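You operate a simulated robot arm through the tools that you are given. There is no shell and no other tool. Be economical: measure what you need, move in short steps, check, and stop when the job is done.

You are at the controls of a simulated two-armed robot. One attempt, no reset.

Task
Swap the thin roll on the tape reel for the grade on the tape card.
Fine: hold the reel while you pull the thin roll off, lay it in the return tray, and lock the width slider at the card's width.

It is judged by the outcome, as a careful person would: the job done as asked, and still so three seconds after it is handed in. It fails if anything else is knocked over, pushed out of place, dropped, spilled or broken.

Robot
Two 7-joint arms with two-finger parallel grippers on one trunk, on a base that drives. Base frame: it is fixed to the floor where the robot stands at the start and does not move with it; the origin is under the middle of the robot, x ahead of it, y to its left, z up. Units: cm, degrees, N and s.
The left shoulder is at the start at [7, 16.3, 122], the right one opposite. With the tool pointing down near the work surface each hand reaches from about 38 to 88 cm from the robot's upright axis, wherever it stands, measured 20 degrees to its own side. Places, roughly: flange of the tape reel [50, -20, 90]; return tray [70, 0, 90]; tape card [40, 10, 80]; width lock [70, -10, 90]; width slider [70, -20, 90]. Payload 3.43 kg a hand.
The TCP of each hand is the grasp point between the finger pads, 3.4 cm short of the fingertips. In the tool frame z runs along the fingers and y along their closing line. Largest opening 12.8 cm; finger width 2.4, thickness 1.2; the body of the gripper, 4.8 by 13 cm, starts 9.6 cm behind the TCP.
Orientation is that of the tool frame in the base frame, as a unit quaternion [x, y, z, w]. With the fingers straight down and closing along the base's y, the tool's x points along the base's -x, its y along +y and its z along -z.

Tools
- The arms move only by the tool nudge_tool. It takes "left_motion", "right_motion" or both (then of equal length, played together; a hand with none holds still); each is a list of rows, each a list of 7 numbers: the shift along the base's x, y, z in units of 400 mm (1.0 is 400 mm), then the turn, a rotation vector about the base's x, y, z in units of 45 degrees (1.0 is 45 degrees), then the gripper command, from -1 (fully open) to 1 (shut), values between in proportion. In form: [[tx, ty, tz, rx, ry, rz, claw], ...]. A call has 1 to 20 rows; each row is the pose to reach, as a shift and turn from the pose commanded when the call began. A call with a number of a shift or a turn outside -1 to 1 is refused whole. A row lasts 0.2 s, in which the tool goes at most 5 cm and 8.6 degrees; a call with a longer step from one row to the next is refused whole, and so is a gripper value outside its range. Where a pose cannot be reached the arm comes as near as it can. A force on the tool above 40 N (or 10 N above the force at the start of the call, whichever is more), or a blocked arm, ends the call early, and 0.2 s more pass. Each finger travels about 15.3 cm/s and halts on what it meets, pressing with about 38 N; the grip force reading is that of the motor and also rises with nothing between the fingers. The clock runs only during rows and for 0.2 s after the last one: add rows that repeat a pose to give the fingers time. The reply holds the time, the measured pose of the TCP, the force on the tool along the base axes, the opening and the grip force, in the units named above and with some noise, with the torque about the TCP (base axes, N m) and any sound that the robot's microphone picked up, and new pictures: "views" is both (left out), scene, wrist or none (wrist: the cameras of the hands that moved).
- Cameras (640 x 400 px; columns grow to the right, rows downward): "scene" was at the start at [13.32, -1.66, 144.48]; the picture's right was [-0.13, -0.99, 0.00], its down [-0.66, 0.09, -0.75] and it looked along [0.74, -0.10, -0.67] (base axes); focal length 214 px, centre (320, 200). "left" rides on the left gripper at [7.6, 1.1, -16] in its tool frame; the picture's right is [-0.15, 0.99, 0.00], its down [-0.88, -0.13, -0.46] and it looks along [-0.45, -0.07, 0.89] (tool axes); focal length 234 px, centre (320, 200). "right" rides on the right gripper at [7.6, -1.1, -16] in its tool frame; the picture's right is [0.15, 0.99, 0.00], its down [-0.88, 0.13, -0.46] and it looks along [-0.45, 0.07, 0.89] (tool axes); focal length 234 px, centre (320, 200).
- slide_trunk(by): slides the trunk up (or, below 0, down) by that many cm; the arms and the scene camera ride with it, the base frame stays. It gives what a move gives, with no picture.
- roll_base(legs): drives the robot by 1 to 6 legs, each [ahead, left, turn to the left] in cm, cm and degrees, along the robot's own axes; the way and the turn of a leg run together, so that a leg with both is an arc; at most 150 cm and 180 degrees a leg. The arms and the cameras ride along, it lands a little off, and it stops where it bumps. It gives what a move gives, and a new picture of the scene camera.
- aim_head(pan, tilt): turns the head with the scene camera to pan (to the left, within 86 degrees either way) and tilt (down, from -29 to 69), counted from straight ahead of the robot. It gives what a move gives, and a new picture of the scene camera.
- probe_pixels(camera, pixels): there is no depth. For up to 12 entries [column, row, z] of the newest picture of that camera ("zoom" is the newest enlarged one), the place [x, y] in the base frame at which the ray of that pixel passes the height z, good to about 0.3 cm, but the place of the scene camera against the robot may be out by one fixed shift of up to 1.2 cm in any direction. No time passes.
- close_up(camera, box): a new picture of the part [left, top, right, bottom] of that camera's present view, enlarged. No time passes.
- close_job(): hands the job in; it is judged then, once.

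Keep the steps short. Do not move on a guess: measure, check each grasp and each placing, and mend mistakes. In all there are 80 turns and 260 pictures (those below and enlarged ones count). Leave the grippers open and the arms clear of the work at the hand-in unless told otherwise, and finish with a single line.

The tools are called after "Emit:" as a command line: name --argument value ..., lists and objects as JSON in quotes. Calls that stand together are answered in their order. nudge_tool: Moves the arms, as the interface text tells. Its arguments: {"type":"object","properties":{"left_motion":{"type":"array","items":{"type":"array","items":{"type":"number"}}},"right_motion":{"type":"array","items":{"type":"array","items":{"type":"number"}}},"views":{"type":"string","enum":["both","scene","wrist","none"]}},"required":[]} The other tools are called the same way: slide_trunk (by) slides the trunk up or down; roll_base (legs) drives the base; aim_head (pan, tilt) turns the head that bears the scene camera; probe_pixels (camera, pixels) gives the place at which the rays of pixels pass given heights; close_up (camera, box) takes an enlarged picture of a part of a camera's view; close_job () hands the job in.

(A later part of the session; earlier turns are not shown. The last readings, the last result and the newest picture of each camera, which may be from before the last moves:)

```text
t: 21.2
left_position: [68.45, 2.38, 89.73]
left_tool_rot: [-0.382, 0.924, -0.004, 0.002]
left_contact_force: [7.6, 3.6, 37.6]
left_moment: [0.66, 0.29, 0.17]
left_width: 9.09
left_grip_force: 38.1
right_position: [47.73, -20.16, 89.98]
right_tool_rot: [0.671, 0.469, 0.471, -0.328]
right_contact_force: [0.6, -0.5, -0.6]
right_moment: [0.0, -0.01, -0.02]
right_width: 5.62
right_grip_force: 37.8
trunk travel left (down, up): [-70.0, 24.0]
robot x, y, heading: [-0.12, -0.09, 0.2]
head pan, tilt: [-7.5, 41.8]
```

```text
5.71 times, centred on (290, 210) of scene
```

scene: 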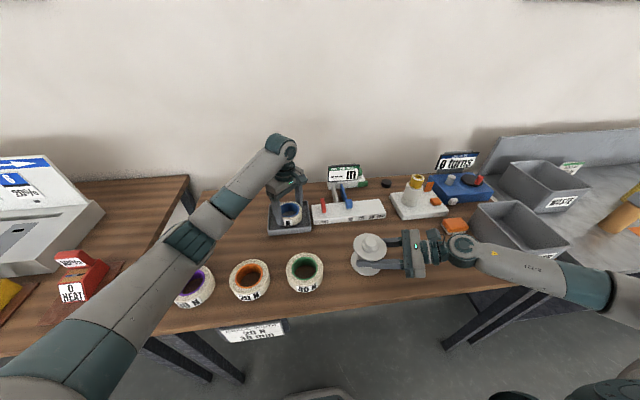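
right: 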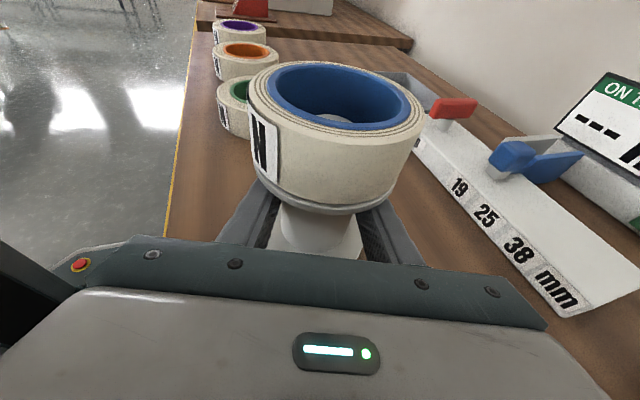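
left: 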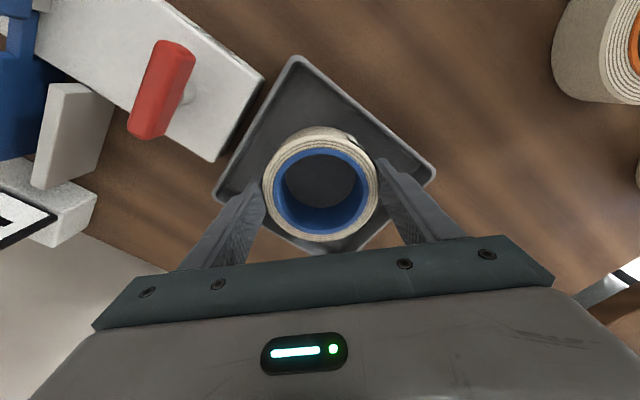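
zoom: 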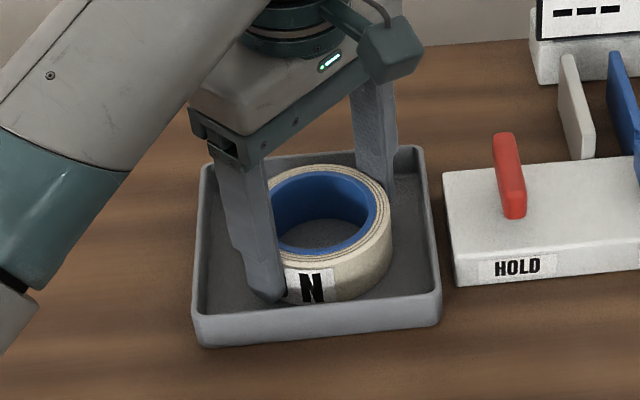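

Contact made with the floor (38 N). I'll ease up slightly, open the fingers a little, and rise straight up.

Emit:
nudge_tool --left_motion '[[0, 0, 0.01, 0, 0, 0, -0.1], [0, 0, 0.012, 0, 0, 0, -0.3], [0, 0, 0.012, 0, 0, 0, -0.55], [0, 0, 0.012, 0, 0, 0, -0.7], [0, 0, 0.06, 0, 0, 0, -0.7], [0, 0, 0.16, 0, 0, 0, -0.7], [0, 0, 0.28, 0, 0, 0, -0.7], [0, 0, 0.4, 0, 0, 0, -0.7]]' --views "both"

Emit:
close_up --camera "scene" --box '[245, 175, 335, 245]'

```text
t: 23.0
left_position: [68.42, 2.24, 105.05]
left_tool_rot: [-0.383, 0.924, -0.001, 0.0]
left_contact_force: [0.3, 0.0, 1.0]
left_moment: [-0.01, -0.02, 0.01]
left_width: 10.9
left_grip_force: 0.0
right_position: [47.84, -20.29, 89.79]
right_tool_rot: [0.671, 0.469, 0.47, -0.329]
right_contact_force: [-0.9, -2.4, 2.4]
right_moment: [0.02, 0.35, 0.11]
right_width: 5.6
right_grip_force: 37.9
trunk travel left (down, up): [-70.0, 24.0]
robot x, y, heading: [0.01, -0.24, -0.1]
head pan, tilt: [-7.5, 41.8]
```

scene: 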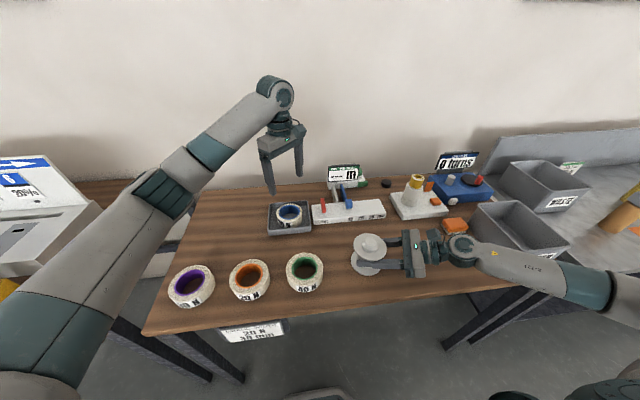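
left: 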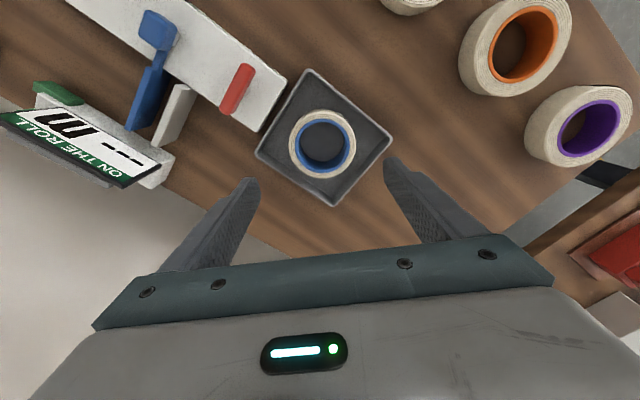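

```text
5.71 times, centred on (290, 210) of scene
```

zoom: 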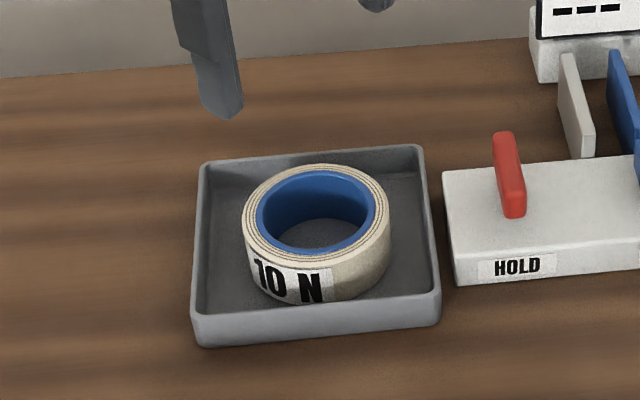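

10 N roll lies in the tray. Next, the left hand goes above the orange 20 N roll at about (45.4, 14.2) with yaw +70°.

Emit:
nudge_tool --left_motion '[[-0.08, 0.04, 0, 0, 0, 0.1, -0.9], [-0.17, 0.085, 0, 0, 0, 0.2, -0.9], [-0.26, 0.13, 0, 0, 0, 0.3, -0.9], [-0.35, 0.175, 0, 0, 0, 0.4, -0.9], [-0.44, 0.22, 0, 0, 0, 0.5, -0.9], [-0.53, 0.265, 0, 0, 0, 0.556, -0.9], [-0.575, 0.3, 0, 0, 0, 0.556, -0.9], [-0.575, 0.3, 0, 0, 0, 0.556, -0.9]]' --views "both"

```text
t: 24.8
left_position: [45.68, 14.43, 105.05]
left_tool_rot: [-0.574, 0.819, -0.001, 0.0]
left_contact_force: [-0.4, 0.1, 0.4]
left_moment: [0.02, 0.0, 0.02]
left_width: 12.17
left_grip_force: 0.0
right_position: [47.92, -20.18, 89.75]
right_tool_rot: [0.672, 0.469, 0.47, -0.329]
right_contact_force: [0.0, -1.2, 0.6]
right_moment: [0.17, 0.06, 0.01]
right_width: 5.58
right_grip_force: 38.0
trunk travel left (down, up): [-70.0, 24.0]
robot x, y, heading: [0.13, -0.23, -0.3]
head pan, tilt: [-7.5, 41.8]
```

scene: 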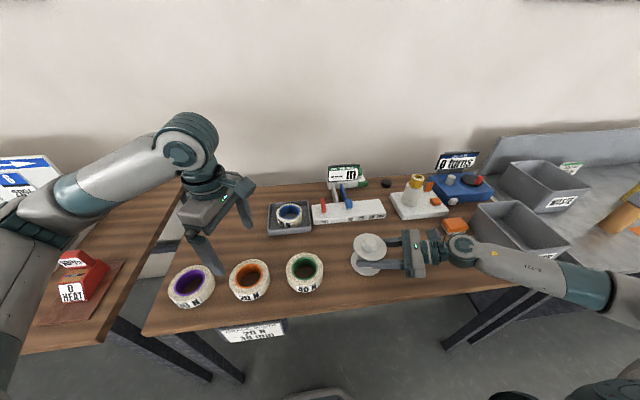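
left: 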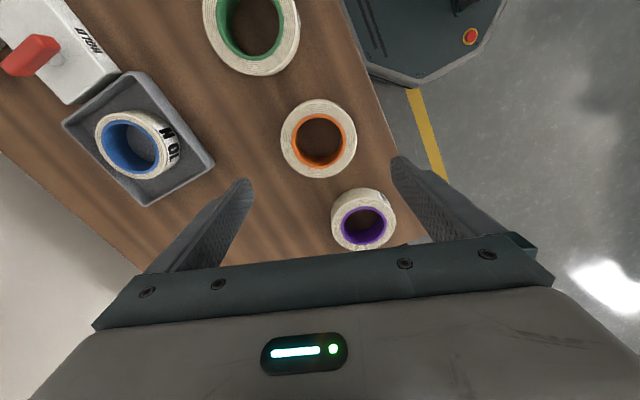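

Emit:
probe_pixels --camera "left" --pixels '[[318.5, 138.5, 88.2], [280, 139, 88.2], [357, 138, 88.2], [318, 100, 88.2], [318, 178, 87], [363, 218, 88.2], [331, 220, 87], [252, 28, 88.2]]'

Emit:
close_up --camera "left" --box '[240, 80, 440, 260]'

Emit:
probe_pixels --camera "scene" --pixels '[[250, 274, 88.2], [191, 281, 88.2], [305, 268, 88.2]]'

```text
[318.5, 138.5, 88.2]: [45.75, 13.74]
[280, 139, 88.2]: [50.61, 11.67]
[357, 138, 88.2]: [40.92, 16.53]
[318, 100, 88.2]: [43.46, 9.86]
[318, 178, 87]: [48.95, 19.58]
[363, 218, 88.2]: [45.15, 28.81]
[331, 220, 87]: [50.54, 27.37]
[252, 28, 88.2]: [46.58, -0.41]
```

```text
2.22 times, centred on (340, 170) of left
```

zoom: 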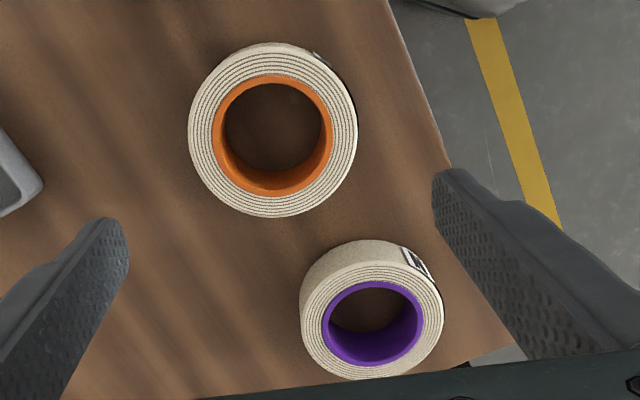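

```text
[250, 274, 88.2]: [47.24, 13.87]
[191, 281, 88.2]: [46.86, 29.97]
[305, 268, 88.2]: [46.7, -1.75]
```

The orange roll is larger, about 10.3 cm across, centre (45.6, 13.75). I'll open fully, centre on it and descend to tips about 0.8 cm above the table.

Emit:
nudge_tool --left_motion '[[-0.002, -0.017, 0, 0, 0, 0, -1], [-0.002, -0.017, -0.11, 0, 0, 0, -1], [-0.002, -0.017, -0.22, 0, 0, 0, -1], [-0.002, -0.017, -0.32, 0, 0, 0, -1], [-0.002, -0.017, -0.37, 0, 0, 0, -1], [-0.002, -0.017, -0.396, 0, 0, 0, -1], [-0.002, -0.017, -0.396, 0, 0, 0, -1]]' --views "both"

Emit:
close_up --camera "right" --box '[190, 0, 330, 100]'

```text
t: 26.4
left_position: [45.29, 13.78, 89.3]
left_tool_rot: [-0.574, 0.819, -0.001, 0.0]
left_contact_force: [-1.0, -0.3, 0.7]
left_moment: [-0.04, -0.03, 0.0]
left_width: 12.81
left_grip_force: 0.1
right_position: [47.88, -20.2, 89.76]
right_tool_rot: [0.672, 0.47, 0.47, -0.329]
right_contact_force: [-1.3, -0.3, 0.1]
right_moment: [0.14, 0.14, 0.1]
right_width: 5.56
right_grip_force: 38.2
trunk travel left (down, up): [-70.0, 24.0]
robot x, y, heading: [0.1, -0.16, 0.0]
head pan, tilt: [-7.5, 41.8]
```

scene: 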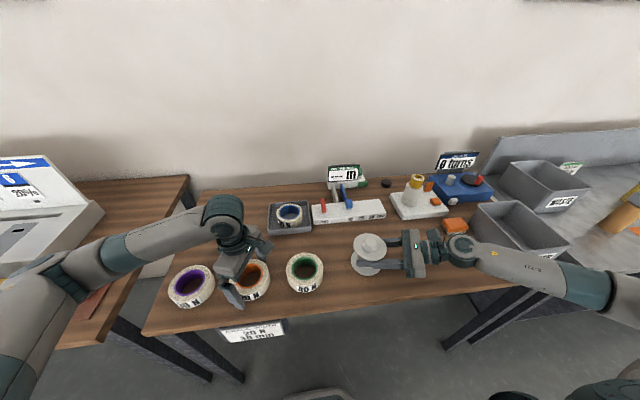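
left: 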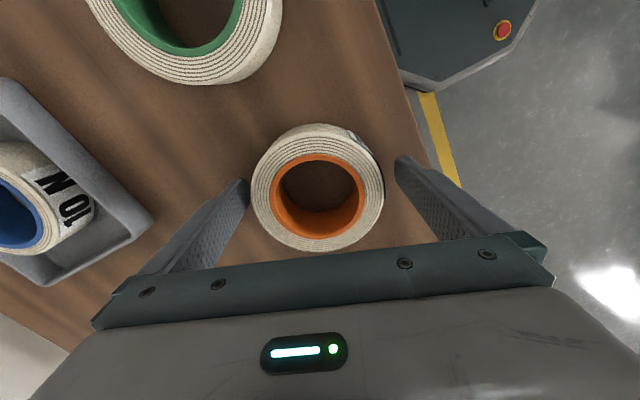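

```text
4.00 times, centred on (260, 50) of right
```

zoom: 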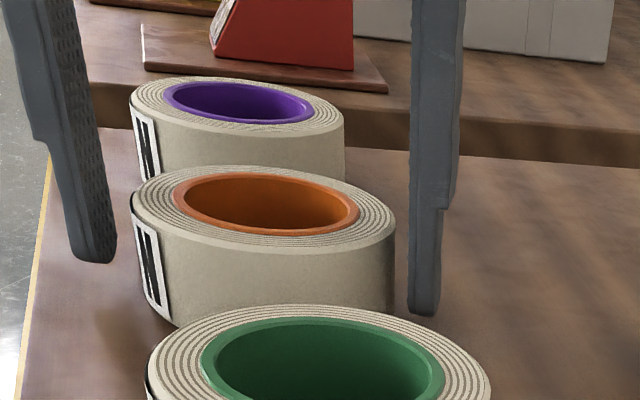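

The roll sits slightly nearer the far finger. I'll shift +0.4 cm in x and close stepwise.

Emit:
nudge_tool --left_motion '[[0.01, -0.003, 0, 0, 0, 0, -1], [0.01, -0.003, 0, 0, 0, 0, -0.85], [0.01, -0.003, 0, 0, 0, 0, -0.75], [0.01, -0.003, 0, 0, 0, 0, -0.65], [0.01, -0.003, 0, 0, 0, 0, -0.58], [0.01, -0.003, 0, 0, 0, 0, -0.5], [0.01, -0.003, 0, 0, 0, 0, -0.4], [0.01, -0.003, 0, 0, 0, 0, -0.3]]' --views "wrist"

```text
t: 28.2
left_position: [45.72, 13.66, 89.37]
left_tool_rot: [-0.574, 0.819, -0.001, 0.0]
left_contact_force: [0.2, 1.3, 0.8]
left_moment: [0.12, 0.17, -0.04]
left_width: 10.41
left_grip_force: 37.9
right_position: [47.87, -20.34, 89.83]
right_tool_rot: [0.672, 0.47, 0.469, -0.328]
right_contact_force: [-1.1, -0.4, 0.0]
right_moment: [0.12, 0.17, 0.06]
right_width: 5.54
right_grip_force: 37.8
trunk travel left (down, up): [-70.0, 24.0]
robot x, y, heading: [0.04, -0.24, -0.1]
head pan, tilt: [-7.5, 41.8]
```

left: 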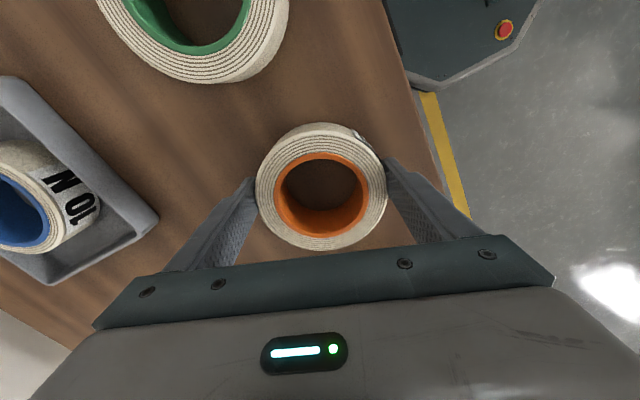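

20 N roll gripped (10.41 cm, 38 N). I'll lift it and carry it over the reel.

Emit:
nudge_tool --left_motion '[[0, 0, 0.03, 0, 0, 0, -0.2], [0, 0, 0.12, 0, 0, 0, -0.2], [0, 0, 0.22, 0, 0, 0, -0.2], [0, 0, 0.32, 0, 0, 0, -0.2], [0, -0.06, 0.41, 0, 0, 0, -0.2], [0.01, -0.18, 0.41, 0, 0, 0, -0.2], [0.02, -0.3, 0.41, 0, 0, 0, -0.2], [0.03, -0.42, 0.41, 0, 0, 0, -0.2], [0.04, -0.54, 0.41, 0, 0, 0, -0.2], [0.05, -0.66, 0.41, 0, 0, 0, -0.2], [0.055, -0.77, 0.41, 0, 0, 0, -0.2], [0.055, -0.852, 0.41, 0, 0, 0, -0.2], [0.055, -0.852, 0.41, 0, 0, 0, -0.2]]' --views "both"

Emit:
close_up --camera "left" --box '[240, 80, 400, 260]'

Emit:
close_up --camera "right" --box '[200, 0, 460, 270]'

```text
t: 31.0
left_position: [48.31, -20.43, 105.76]
left_tool_rot: [-0.574, 0.819, -0.001, 0.0]
left_contact_force: [-0.1, -0.1, -2.0]
left_moment: [-0.03, 0.0, 0.02]
left_width: 10.42
left_grip_force: 37.9
right_position: [47.94, -20.32, 89.74]
right_tool_rot: [0.672, 0.47, 0.469, -0.328]
right_contact_force: [0.2, -1.5, 1.1]
right_moment: [0.2, 0.1, 0.04]
right_width: 5.59
right_grip_force: 37.8
trunk travel left (down, up): [-70.0, 24.0]
robot x, y, heading: [-0.04, -0.34, 0.1]
head pan, tilt: [-7.5, 41.8]
```

scene: 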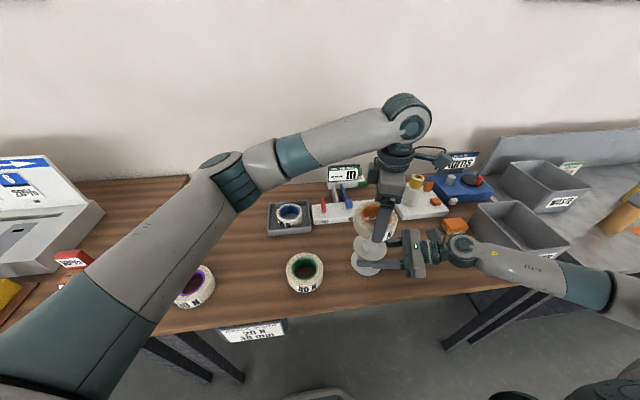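
left: 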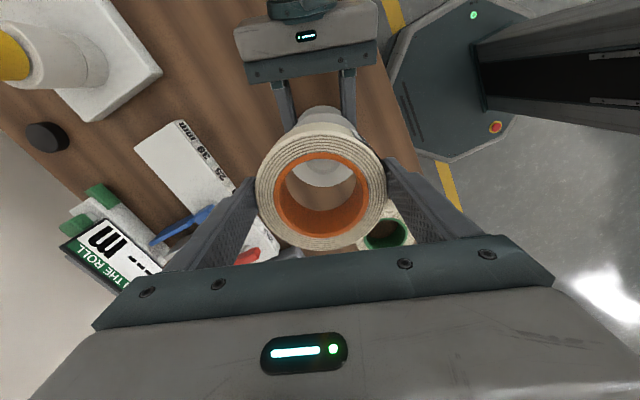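

```text
2.22 times, centred on (320, 170) of left
```

zoom: 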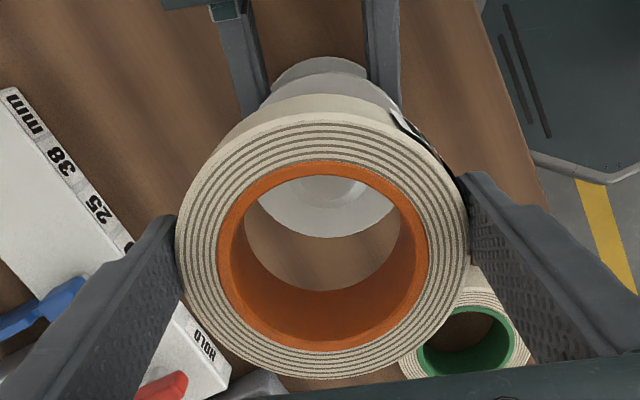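

```text
1.48 times, centred on (330, 135) of right
```

zoom: 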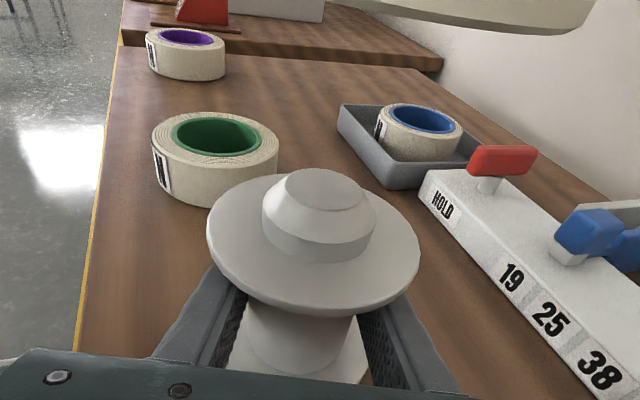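

Roll and hub line up across the fingers (columns 321 vs 321). I'll lower until the roll is just above the hub's tip and look again.

Emit:
nudge_tool --left_motion '[[-0.004, 0, -0.04, 0, 0, 0, -0.2], [-0.004, 0, -0.08, 0, 0, 0, -0.2], [-0.004, 0, -0.095, 0, 0, 0, -0.2], [-0.004, 0, -0.095, 0, 0, 0, -0.2]]' --views "both"

Emit:
close_up --camera "left" --box '[240, 80, 400, 260]'

Emit:
close_up --camera "right" --box '[200, 0, 460, 270]'

Emit:
close_up --camera "scene" --box '[320, 190, 430, 290]'

```text
t: 32.0
left_position: [48.17, -20.44, 101.82]
left_tool_rot: [-0.574, 0.819, -0.001, 0.0]
left_contact_force: [0.3, 0.0, -2.4]
left_moment: [0.0, 0.02, -0.01]
left_width: 10.4
left_grip_force: 37.8
right_position: [48.04, -20.31, 89.73]
right_tool_rot: [0.671, 0.469, 0.471, -0.329]
right_contact_force: [0.4, -2.0, 2.5]
right_moment: [0.16, 0.13, 0.02]
right_width: 5.6
right_grip_force: 38.1
trunk travel left (down, up): [-70.0, 24.0]
robot x, y, heading: [0.17, -0.35, -0.1]
head pan, tilt: [-7.5, 41.8]
```

scene: 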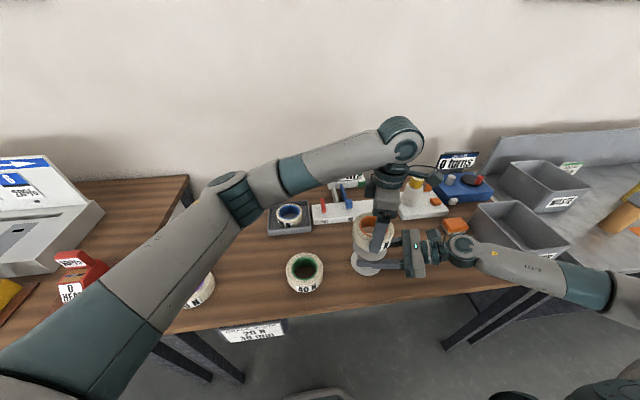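
left: 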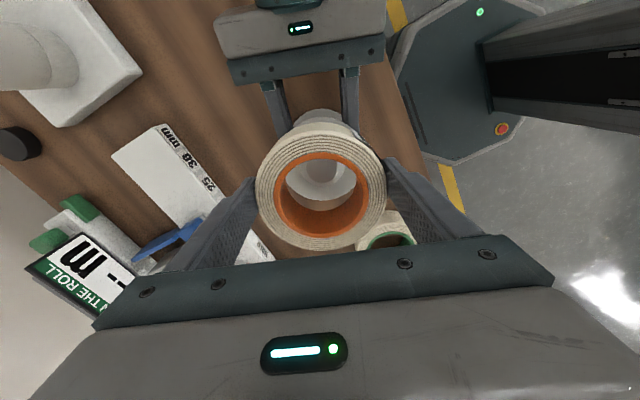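

```text
2.22 times, centred on (320, 170) of left
```

zoom: 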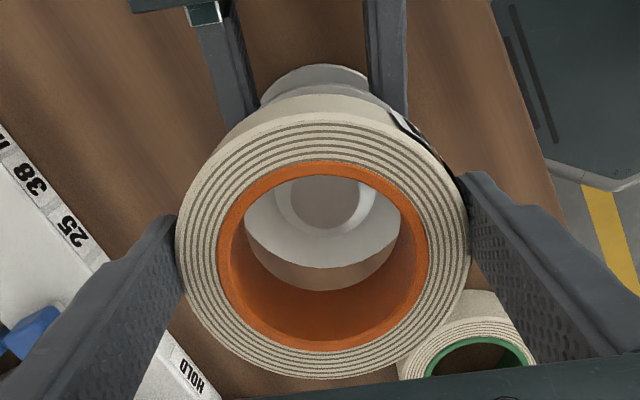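

```text
1.48 times, centred on (330, 135) of right
```

zoom: 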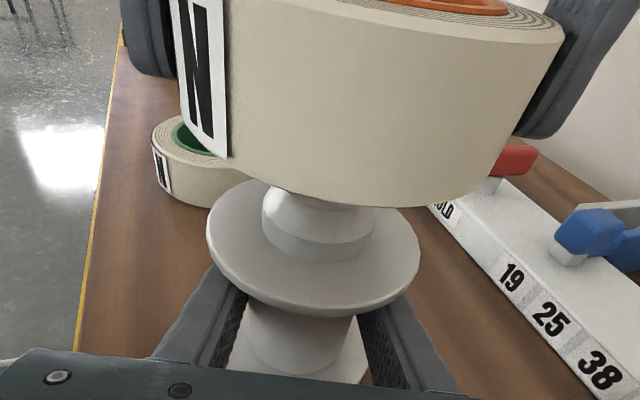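

```text
4.00 times, centred on (375, 240) of scene
```

zoom: 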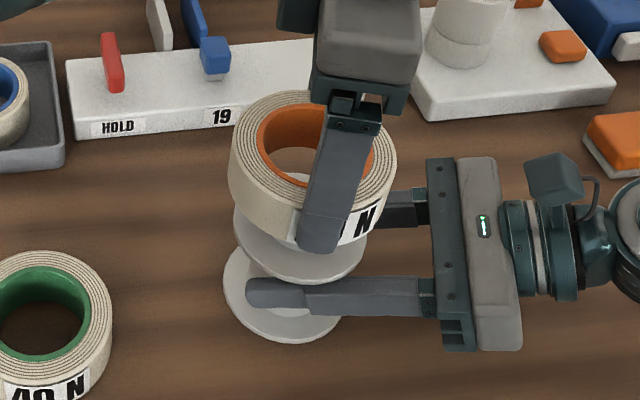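

By my projection, roll and hub agree to about 0.1–0.2 cm. I'll correct x by -0.13 and lower slowly onto the hub.

Emit:
nudge_tool --left_motion '[[-0.003, 0.001, -0.015, 0, 0, 0, -0.2], [-0.003, 0.001, -0.03, 0, 0, 0, -0.2], [-0.003, 0.001, -0.042, 0, 0, 0, -0.2], [-0.003, 0.001, -0.054, 0, 0, 0, -0.2], [-0.003, 0.001, -0.066, 0, 0, 0, -0.2], [-0.003, 0.001, -0.076, 0, 0, 0, -0.2]]' --views "wrist"

Emit:
close_up --camera "right" --box '[200, 0, 460, 270]'

Emit:
close_up --camera "scene" --box '[320, 190, 430, 290]'

```text
t: 33.4
left_position: [47.68, -20.42, 99.09]
left_tool_rot: [-0.573, 0.82, -0.002, 0.0]
left_contact_force: [-1.5, 0.4, -1.5]
left_moment: [0.0, -0.01, 0.0]
left_width: 10.38
left_grip_force: 38.0
right_position: [47.9, -20.36, 89.7]
right_tool_rot: [0.671, 0.47, 0.469, -0.329]
right_contact_force: [0.2, -2.1, 3.4]
right_moment: [0.13, 0.14, 0.1]
right_width: 5.58
right_grip_force: 38.1
trunk travel left (down, up): [-70.0, 24.0]
robot x, y, heading: [0.35, -0.1, 0.1]
head pan, tilt: [-7.5, 41.8]
```

left: 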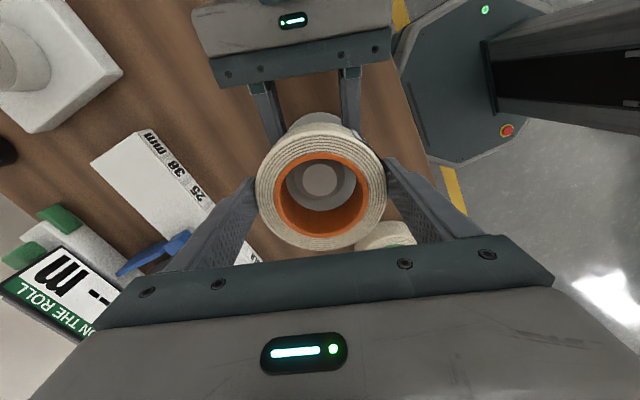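

```text
1.48 times, centred on (330, 135) of right
```

zoom: 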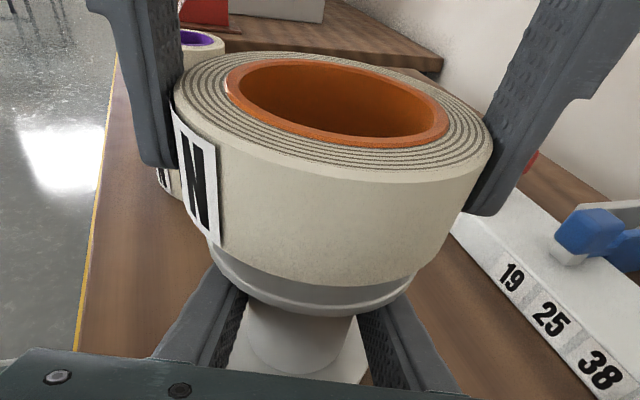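

```text
4.00 times, centred on (375, 240) of scene
```

zoom: 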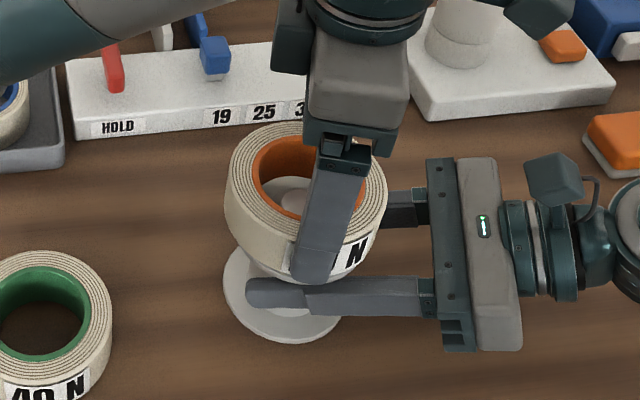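

The roll is around the hub, a little above the flange, with no contact. I'll continue down in 0.2 cm steps until it seats.

Emit:
nudge_tool --left_motion '[[0, 0, -0.006, 0, 0, 0, -0.2], [0, 0, -0.012, 0, 0, 0, -0.2], [0, 0, -0.017, 0, 0, 0, -0.2], [0, 0, -0.022, 0, 0, 0, -0.2], [0, 0, -0.027, 0, 0, 0, -0.2]]' --views "none"

Emit:
close_up --camera "right" --box '[200, 0, 460, 270]'

```text
t: 34.6
left_position: [47.87, -20.39, 97.91]
left_tool_rot: [-0.573, 0.819, -0.002, -0.001]
left_contact_force: [0.2, 0.1, -2.7]
left_moment: [-0.02, 0.01, -0.03]
left_width: 10.38
left_grip_force: 38.2
right_position: [48.0, -20.2, 89.82]
right_tool_rot: [0.672, 0.47, 0.469, -0.329]
right_contact_force: [0.0, -1.7, 3.2]
right_moment: [0.14, 0.13, 0.07]
right_width: 5.6
right_grip_force: 38.1
trunk travel left (down, up): [-70.0, 24.0]
robot x, y, heading: [-0.14, 0.11, -0.1]
head pan, tilt: [-7.5, 41.8]
```

```text
1.48 times, centred on (330, 135) of right
```

zoom: 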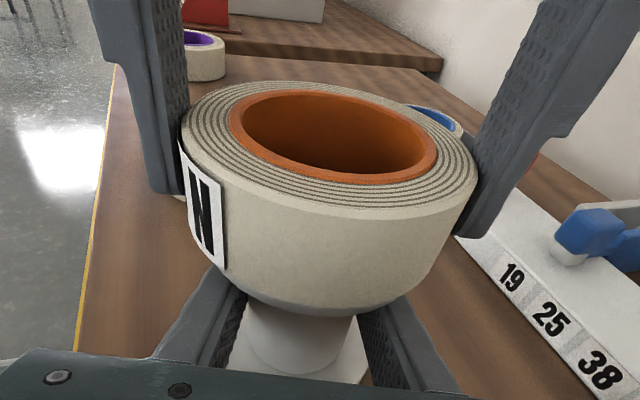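

Emit:
nudge_tool --left_motion '[[0, 0, -0.005, 0, 0, 0, -0.2], [0, 0, -0.01, 0, 0, 0, -0.2], [0, 0, -0.015, 0, 0, 0, -0.2], [0, 0, -0.02, 0, 0, 0, -0.2]]' --views "none"

Emit:
close_up --camera "right" --box '[200, 0, 460, 270]'

```text
t: 35.6
left_position: [47.74, -20.56, 97.2]
left_tool_rot: [-0.573, 0.819, -0.003, -0.001]
left_contact_force: [-5.4, 4.1, 29.4]
left_moment: [0.59, 0.88, 0.07]
left_width: 10.42
left_grip_force: 37.0
right_position: [47.88, -20.22, 89.86]
right_tool_rot: [0.671, 0.469, 0.47, -0.328]
right_contact_force: [9.0, -5.6, -5.6]
right_moment: [0.36, 0.35, -0.02]
right_width: 5.59
right_grip_force: 38.1
trunk travel left (down, up): [-70.0, 24.0]
robot x, y, heading: [0.02, 0.2, 0.1]
head pan, tilt: [-7.5, 41.8]
```

```text
1.48 times, centred on (330, 135) of right
```

zoom: 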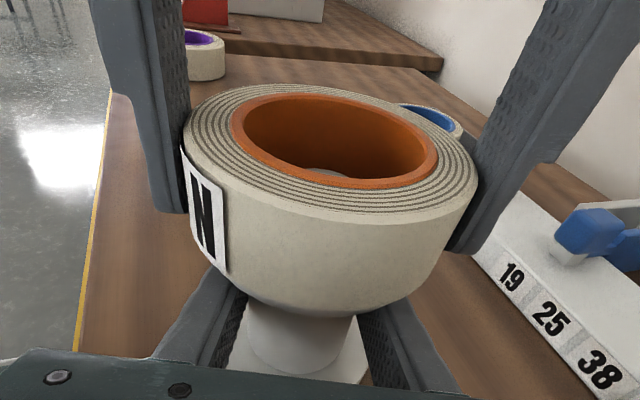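

Contact at 29 N: the roll is on the flange. I'll ease up, open the left fingers, rise, and inspect the seating.

Emit:
nudge_tool --left_motion '[[0, 0, 0.008, 0, 0, 0, -0.3], [0, 0, 0.01, 0, 0, 0, -0.6], [0, 0, 0.01, 0, 0, 0, -0.8], [0, 0, 0.01, 0, 0, 0, -0.95], [0, 0, 0.01, 0, 0, 0, -0.95], [0, 0, 0.06, 0, 0, 0, -0.95], [0, 0, 0.16, 0, 0, 0, -0.95], [0, 0, 0.26, 0, 0, 0, -0.95]]' --views "wrist"

Emit:
close_up --camera "right" --box '[200, 0, 460, 270]'

Emit:
close_up --camera "scene" --box '[320, 190, 430, 290]'

Emit:
close_up --camera "left" --box '[240, 80, 400, 230]'

```text
t: 37.4
left_position: [47.92, -20.6, 107.18]
left_tool_rot: [-0.573, 0.819, -0.002, -0.001]
left_contact_force: [-0.1, 0.1, 0.4]
left_moment: [-0.01, 0.01, 0.01]
left_width: 12.48
left_grip_force: 0.0
right_position: [47.81, -20.33, 89.76]
right_tool_rot: [0.671, 0.469, 0.471, -0.329]
right_contact_force: [-1.4, -0.1, -0.5]
right_moment: [-0.04, 0.3, -0.04]
right_width: 5.59
right_grip_force: 38.0
trunk travel left (down, up): [-70.0, 24.0]
robot x, y, heading: [0.26, 0.04, 0.3]
head pan, tilt: [-7.5, 41.8]
```

left: 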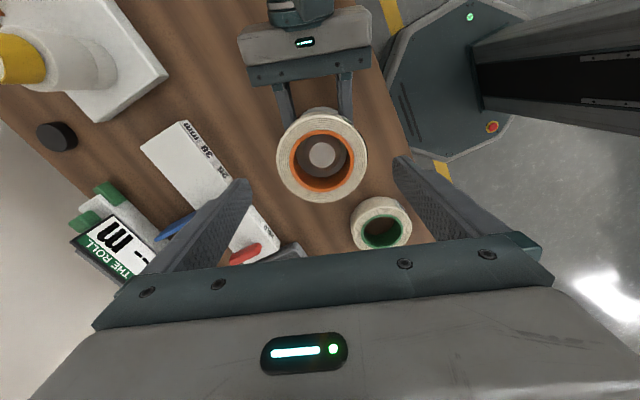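

```text
1.48 times, centred on (330, 135) of right
```

zoom: 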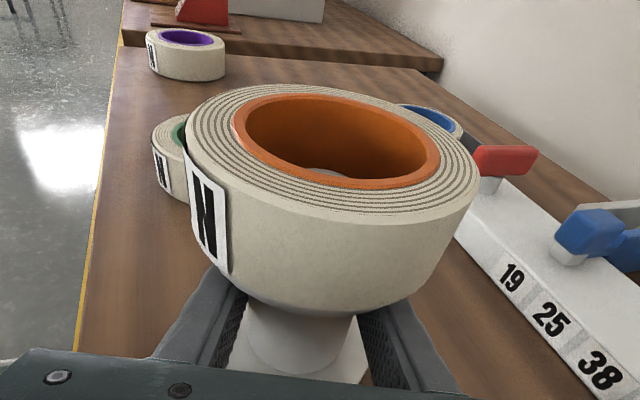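

```text
4.00 times, centred on (375, 240) of scene
```

zoom: 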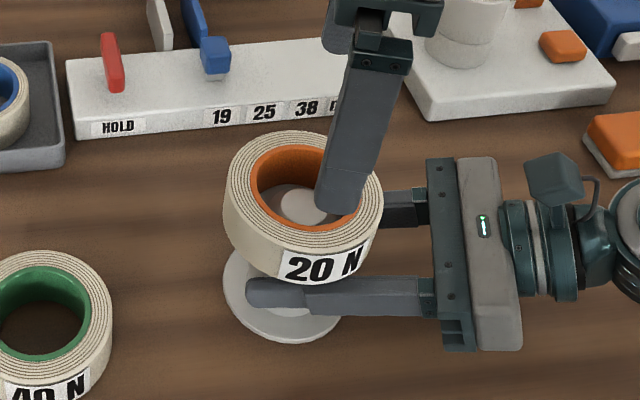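

```text
2.67 times, centred on (320, 155) of left
```

zoom: 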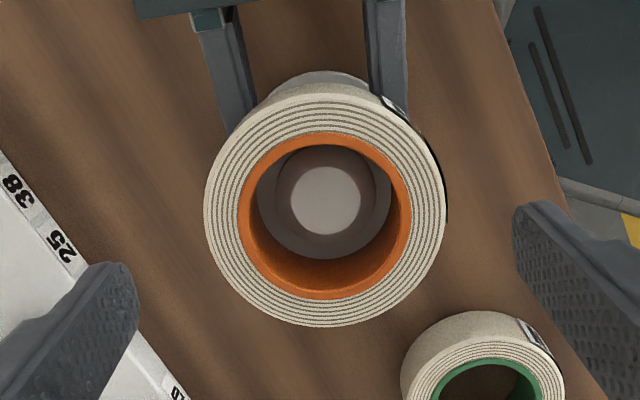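

The 20 N roll sits flat around the hub, and the label reads 20 N. Next I'll move the left hand up and clear, release the reel, and retreat the right hand along its axis.

Emit:
nudge_tool --right_motion '[[0, 0, 0, 0, 0, 0, 0.1], [0, 0, 0, 0, 0, 0, -0.1], [0, 0, 0, 0, 0, 0, -0.35], [0, 0, 0, 0, 0, 0, -0.56], [0, 0, 0, 0, 0, 0, -0.56], [-0.025, -0.07, 0.027, 0, 0, 0, -0.56], [-0.06, -0.165, 0.063, 0, 0, 0, -0.56], [-0.1, -0.275, 0.107, 0, 0, 0, -0.56], [-0.12, -0.33, 0.2, 0, 0, 0, -0.56], [-0.12, -0.33, 0.31, 0, 0, 0, -0.56], [-0.12, -0.33, 0.4, 0, 0, 0, -0.56]]' --left_motion '[[0, 0, 0.1, 0, 0, 0, -0.95], [0, 0, 0.2, 0, 0, 0, -0.95], [0, 0.1, 0.25, 0, 0, 0, -0.95], [0, 0.2, 0.25, 0, 0, 0, -0.95], [0, 0.3, 0.25, 0, 0, 0, -0.95], [0, 0.4, 0.25, 0, 0, 0, -0.95], [0, 0.5, 0.25, 0, 0, 0, -0.95], [0, 0.5, 0.25, 0, 0, 0, -0.95], [0, 0.5, 0.25, 0, 0, 0, -0.95], [0, 0.5, 0.25, 0, 0, 0, -0.95], [0, 0.5, 0.25, 0, 0, 0, -0.95]]' --views "both"

Emit:
close_up --camera "scene" --box '[300, 170, 430, 290]'

Emit:
close_up --camera "right" --box '[200, 80, 400, 230]'

```text
t: 39.8
left_position: [47.63, -0.71, 117.84]
left_tool_rot: [-0.573, 0.82, -0.001, 0.0]
left_contact_force: [-1.0, 0.1, -0.2]
left_moment: [0.01, 0.0, -0.01]
left_width: 12.5
left_grip_force: 0.1
right_position: [42.7, -33.46, 105.99]
right_tool_rot: [0.672, 0.469, 0.47, -0.328]
right_contact_force: [-0.5, 0.3, -0.1]
right_moment: [-0.01, -0.02, -0.01]
right_width: 9.99
right_grip_force: 0.1
trunk travel left (down, up): [-70.0, 24.0]
robot x, y, heading: [0.06, 0.03, -0.2]
head pan, tilt: [-7.5, 41.8]
```

scene: 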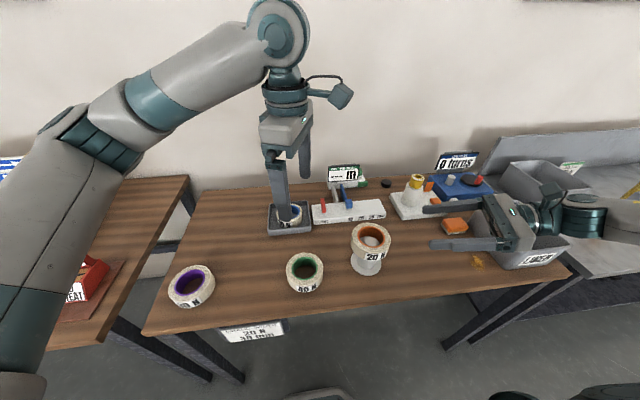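
right: 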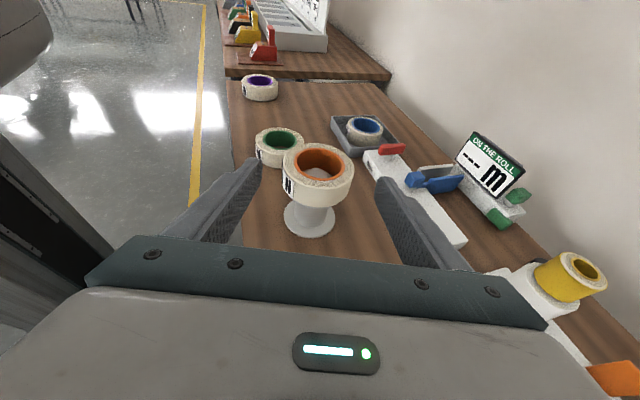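
left: 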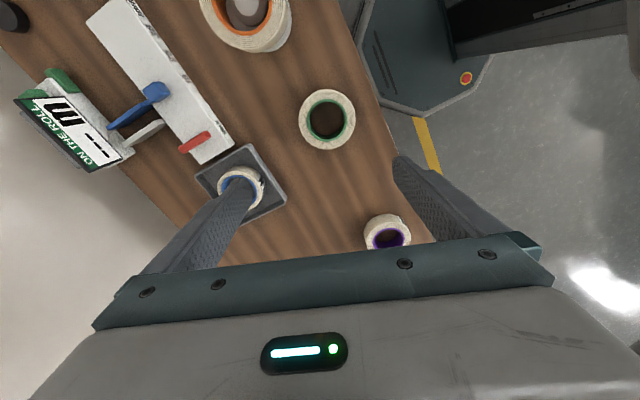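

```text
3.33 times, centred on (365, 230) of scene
```

zoom: 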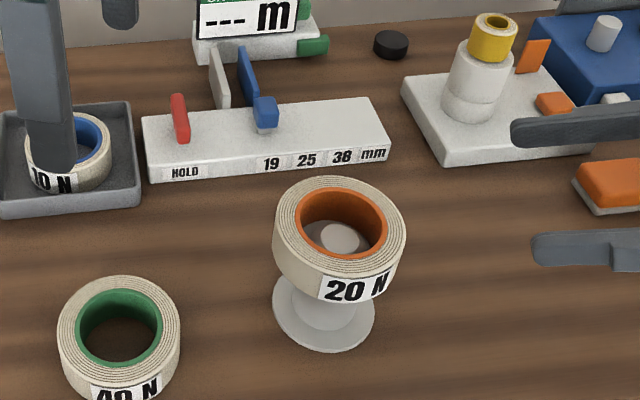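

```text
2.67 times, centred on (300, 155) of right
```

zoom: 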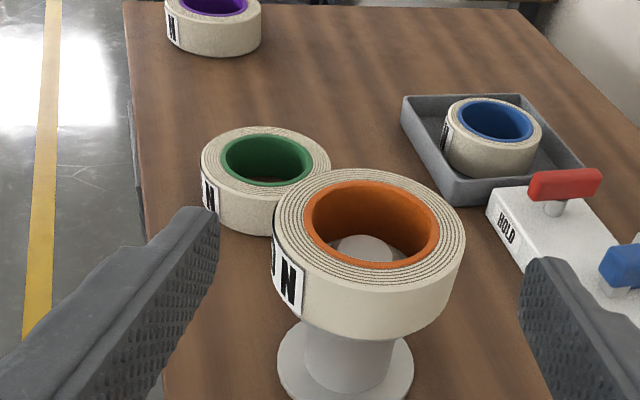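

The reel stands in place with the 20 N roll on it. For the slider I'll measure the knob, label and lever positions.

Emit:
probe_pixels --camera "scene" --pixels '[[350.6, 219.2, 86.3], [361.1, 218, 86.3], [371.6, 217.1, 86.3], [349, 203.6, 90], [349, 208, 88], [324, 203.5, 90], [324.5, 197, 90.5], [324, 213, 90]]'

Emit:
close_up --camera "right" --box '[360, 130, 530, 250]'

Emit:
close_up --camera "left" --box '[80, 0, 260, 190]'

```text
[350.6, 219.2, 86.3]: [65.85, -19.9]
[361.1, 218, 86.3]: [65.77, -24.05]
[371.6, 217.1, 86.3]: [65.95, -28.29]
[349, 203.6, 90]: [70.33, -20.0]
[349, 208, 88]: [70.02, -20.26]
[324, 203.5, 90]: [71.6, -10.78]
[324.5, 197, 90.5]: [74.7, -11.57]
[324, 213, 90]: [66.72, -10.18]
```

```text
3.33 times, centred on (445, 190) of right
```

zoom: 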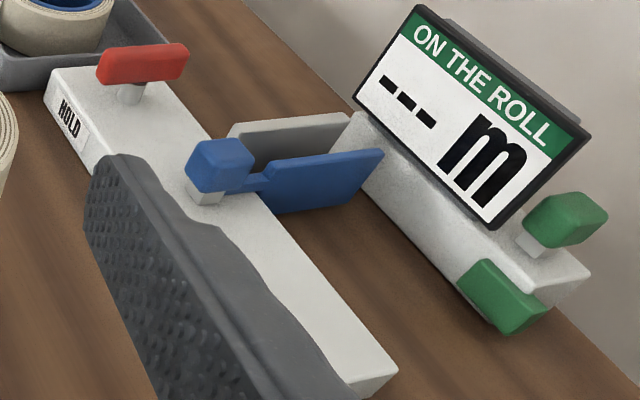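

```text
2.11 times, centred on (170, 95) of left
```

zoom: 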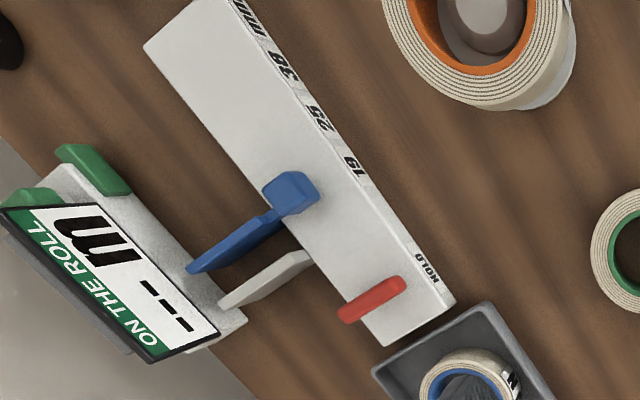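

I'll turn the right hand back to pointing straight down, rising as it goes, so it can grip the blue knob with its fingers closing along y.

Emit:
nudge_tool --right_motion '[[0, 0, 0.08, -0.137, 0.024, 0.109, -0.56], [0, 0, 0.16, -0.274, 0.048, 0.218, -0.56], [0, 0, 0.24, -0.411, 0.072, 0.327, -0.56], [0, 0, 0.3, -0.549, 0.097, 0.437, -0.56]]' --views "none"

Emit:
nudge_tool --right_motion '[[0.04, 0, 0, -0.18, 0, 0, -0.56], [0.08, 0, 0, -0.36, 0, 0, -0.56], [0.12, 0, 0, -0.54, 0, 0, -0.56], [0.16, 0, 0, -0.72, 0, 0, -0.56], [0.2, 0, 0, -0.9, 0, 0, -0.56], [0.24, 0, 0, -1.0, 0, 0, -0.56]]' --views "none"

Emit:
nudge_tool --right_motion '[[0.04, 0.04, 0, 0, 0, 0.18, -0.4], [0.08, 0.08, 0, 0, 0, 0.36, -0.3], [0.12, 0.12, 0, 0, 0, 0.54, -0.2], [0.16, 0.16, 0, 0, 0, 0.72, 0], [0.2, 0.2, 0, 0, 0, 0.9, 0.1], [0.24, 0.24, 0, 0, 0, 1.0, 0.2]]' --views "none"

Emit:
nudge_tool --right_motion '[[0.04, 0.03, -0.04, 0, 0, 0.18, 0.2], [0.08, 0.06, -0.08, 0, 0, 0.36, 0.2], [0.12, 0.09, -0.12, 0, 0, 0.54, 0.2], [0.16, 0.11, -0.16, 0, 0, 0.72, 0.2], [0.18, 0.11, -0.2, 0, 0, 0.9, 0.2], [0.18, 0.11, -0.24, 0, 0, 1.0, 0.2]]' --views "both"

```text
t: 40.8
left_position: [47.66, -0.68, 117.85]
left_tool_rot: [-0.574, 0.819, -0.002, -0.001]
left_contact_force: [0.5, -0.5, -1.0]
left_moment: [-0.06, 0.02, -0.01]
left_width: 12.48
left_grip_force: 0.0
right_position: [42.89, -33.08, 118.09]
right_tool_rot: [0.654, 0.653, 0.269, -0.27]
right_contact_force: [0.7, 0.4, 0.2]
right_moment: [-0.02, 0.0, 0.01]
right_width: 9.95
right_grip_force: 0.1
trunk travel left (down, up): [-70.0, 24.0]
robot x, y, heading: [-0.26, -0.25, 0.0]
head pan, tilt: [-7.5, 41.8]
```

```text
t: 42.2
left_position: [47.8, -0.72, 117.71]
left_tool_rot: [-0.574, 0.819, -0.001, 0.001]
left_contact_force: [0.3, -0.3, -0.4]
left_moment: [-0.03, -0.01, -0.02]
left_width: 12.48
left_grip_force: 0.0
right_position: [52.69, -33.54, 117.97]
right_tool_rot: [0.708, 0.706, 0.0, 0.001]
right_contact_force: [0.4, -0.1, 1.0]
right_moment: [-0.02, 0.02, -0.02]
right_width: 9.98
right_grip_force: 0.1
trunk travel left (down, up): [-70.0, 24.0]
robot x, y, heading: [0.23, -0.07, -0.1]
head pan, tilt: [-7.5, 41.8]
```

```text
t: 43.6
left_position: [47.87, -0.79, 117.64]
left_tool_rot: [-0.574, 0.819, 0.0, -0.001]
left_contact_force: [0.6, 1.1, 0.0]
left_moment: [-0.06, 0.03, -0.02]
left_width: 12.48
left_grip_force: 0.1
right_position: [62.21, -23.82, 117.9]
right_tool_rot: [0.382, 0.924, 0.0, 0.0]
right_contact_force: [0.1, 0.0, 0.6]
right_moment: [0.02, 0.01, 0.01]
right_width: 5.11
right_grip_force: 0.1
trunk travel left (down, up): [-70.0, 24.0]
robot x, y, heading: [0.01, 0.13, 0.0]
head pan, tilt: [-7.5, 41.8]
```

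```text
t: 45.0
left_position: [47.61, -0.71, 117.84]
left_tool_rot: [-0.574, 0.819, -0.001, 0.0]
left_contact_force: [0.0, 0.8, 0.0]
left_moment: [-0.02, 0.0, 0.02]
left_width: 12.49
left_grip_force: 0.1
right_position: [66.34, -21.7, 108.69]
right_tool_rot: [-0.001, 1.0, 0.002, 0.001]
right_contact_force: [-0.3, 0.5, 0.8]
right_moment: [-0.01, 0.0, -0.01]
right_width: 5.13
right_grip_force: 0.0
right hand out of reach, approached as far as the arm can: row 3, 4, 5, 6
trunk travel left (down, up): [-70.0, 24.0]
robot x, y, heading: [0.07, 0.08, -0.1]
head pan, tilt: [-7.5, 41.8]
```

scene: 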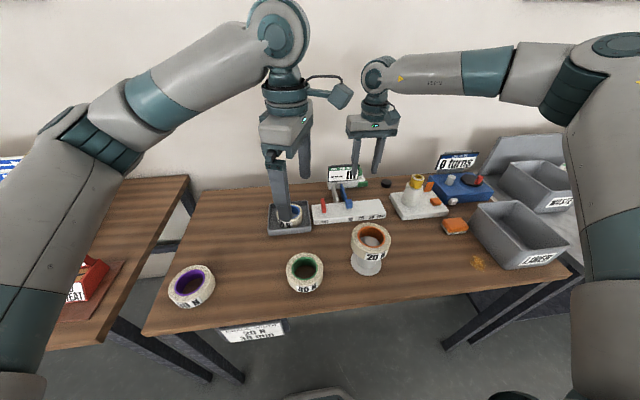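
right: 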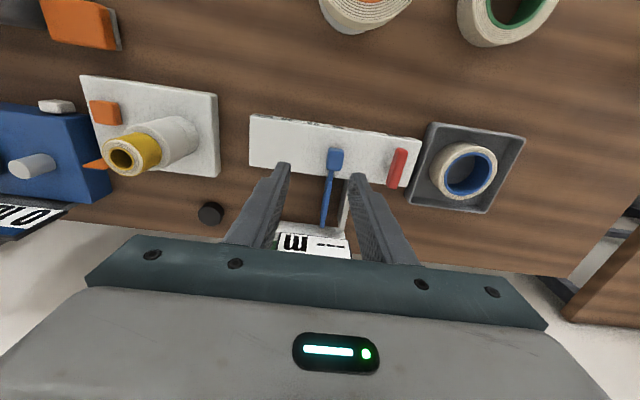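

The right hand fell short at (66.3, -21.7, 108.7) because its wrist is high. I'll go lower at this point and see if it converges.

Emit:
nudge_tool --right_motion '[[0, 0, -0.05, 0, 0, 0, 0.2], [0, 0, -0.1, 0, 0, 0, 0.2], [0, 0, -0.15, 0, 0, 0, 0.2], [0, 0, -0.2, 0, 0, 0, 0.2]]' --views "both"

```text
t: 46.0
left_position: [47.68, -0.73, 117.69]
left_tool_rot: [-0.573, 0.819, -0.001, 0.0]
left_contact_force: [0.3, 0.1, -0.1]
left_moment: [-0.02, -0.02, -0.03]
left_width: 12.48
left_grip_force: 0.0
right_position: [65.48, -23.07, 101.18]
right_tool_rot: [0.0, 1.0, 0.002, 0.001]
right_contact_force: [0.6, 0.0, 0.0]
right_moment: [0.0, 0.04, -0.03]
right_width: 5.13
right_grip_force: 0.0
right hand out of reach, approached as far as the arm can: row 1, 2, 3, 4
trunk travel left (down, up): [-70.0, 24.0]
robot x, y, heading: [-0.06, -0.18, -0.2]
head pan, tilt: [-7.5, 41.8]
```

scene: 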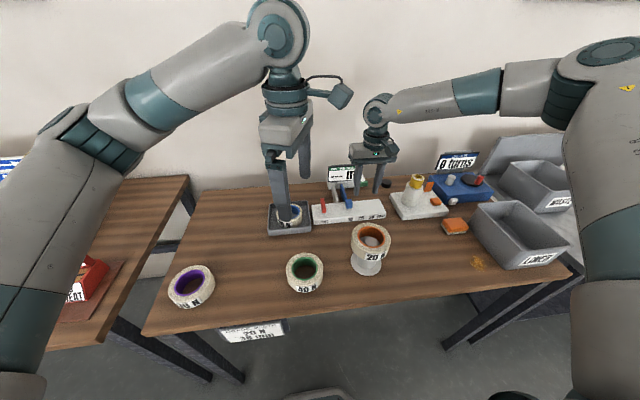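
right: 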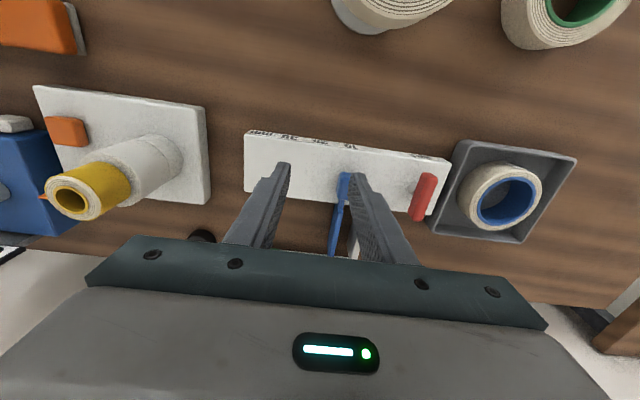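

The right arm seems caught in an awkward posture. I'll back it off toward its starting area, then come in low and forward.

Emit:
nudge_tool --right_motion '[[-0.1, -0.05, 0.08, 0, 0, 0, 0.2], [-0.2, -0.1, 0.16, 0, 0, 0, 0.2], [-0.3, -0.13, 0.24, 0, 0, 0, 0.2], [-0.4, -0.13, 0.32, 0, 0, 0, 0.2], [-0.45, -0.13, 0.4, 0, 0, 0, 0.2]]' --views "none"

Emit:
nudge_tool --right_motion '[[0.08, 0, -0.08, 0, 0, 0, 0.2], [0.16, 0, -0.16, 0, 0, 0, 0.2], [0.24, 0, -0.24, 0, 0, 0, 0.2], [0.3, 0, -0.32, 0, 0, 0, 0.2], [0.3, 0, -0.4, 0, 0, 0, 0.2], [0.35, 0, -0.45, 0, 0, 0, 0.2], [0.4, 0.02, -0.5, 0, 0, 0, 0.2], [0.43, 0.05, -0.55, 0, 0, 0, 0.2]]' --views "scene"

```text
refused: row 1 steps farther than a row can; nothing moved
```

```text
t: 47.8
left_position: [47.65, -0.73, 117.72]
left_tool_rot: [-0.574, 0.819, -0.001, 0.0]
left_contact_force: [-1.2, -0.4, -0.1]
left_moment: [0.01, -0.01, -0.04]
left_width: 12.47
left_grip_force: 0.0
right_position: [66.26, -30.4, 93.01]
right_tool_rot: [0.001, 1.0, 0.001, 0.0]
right_contact_force: [1.2, 0.1, -0.3]
right_moment: [0.04, 0.01, -0.01]
right_width: 5.11
right_grip_force: 0.0
right hand out of reach, approached as far as the arm can: row 1, 2, 3, 4, 5, 6, 7, 8
trunk travel left (down, up): [-70.0, 24.0]
robot x, y, heading: [0.26, 0.21, -0.1]
head pan, tilt: [-7.5, 41.8]
```

scene: 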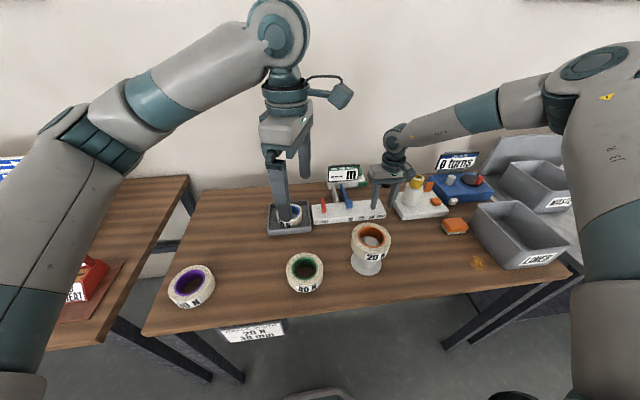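

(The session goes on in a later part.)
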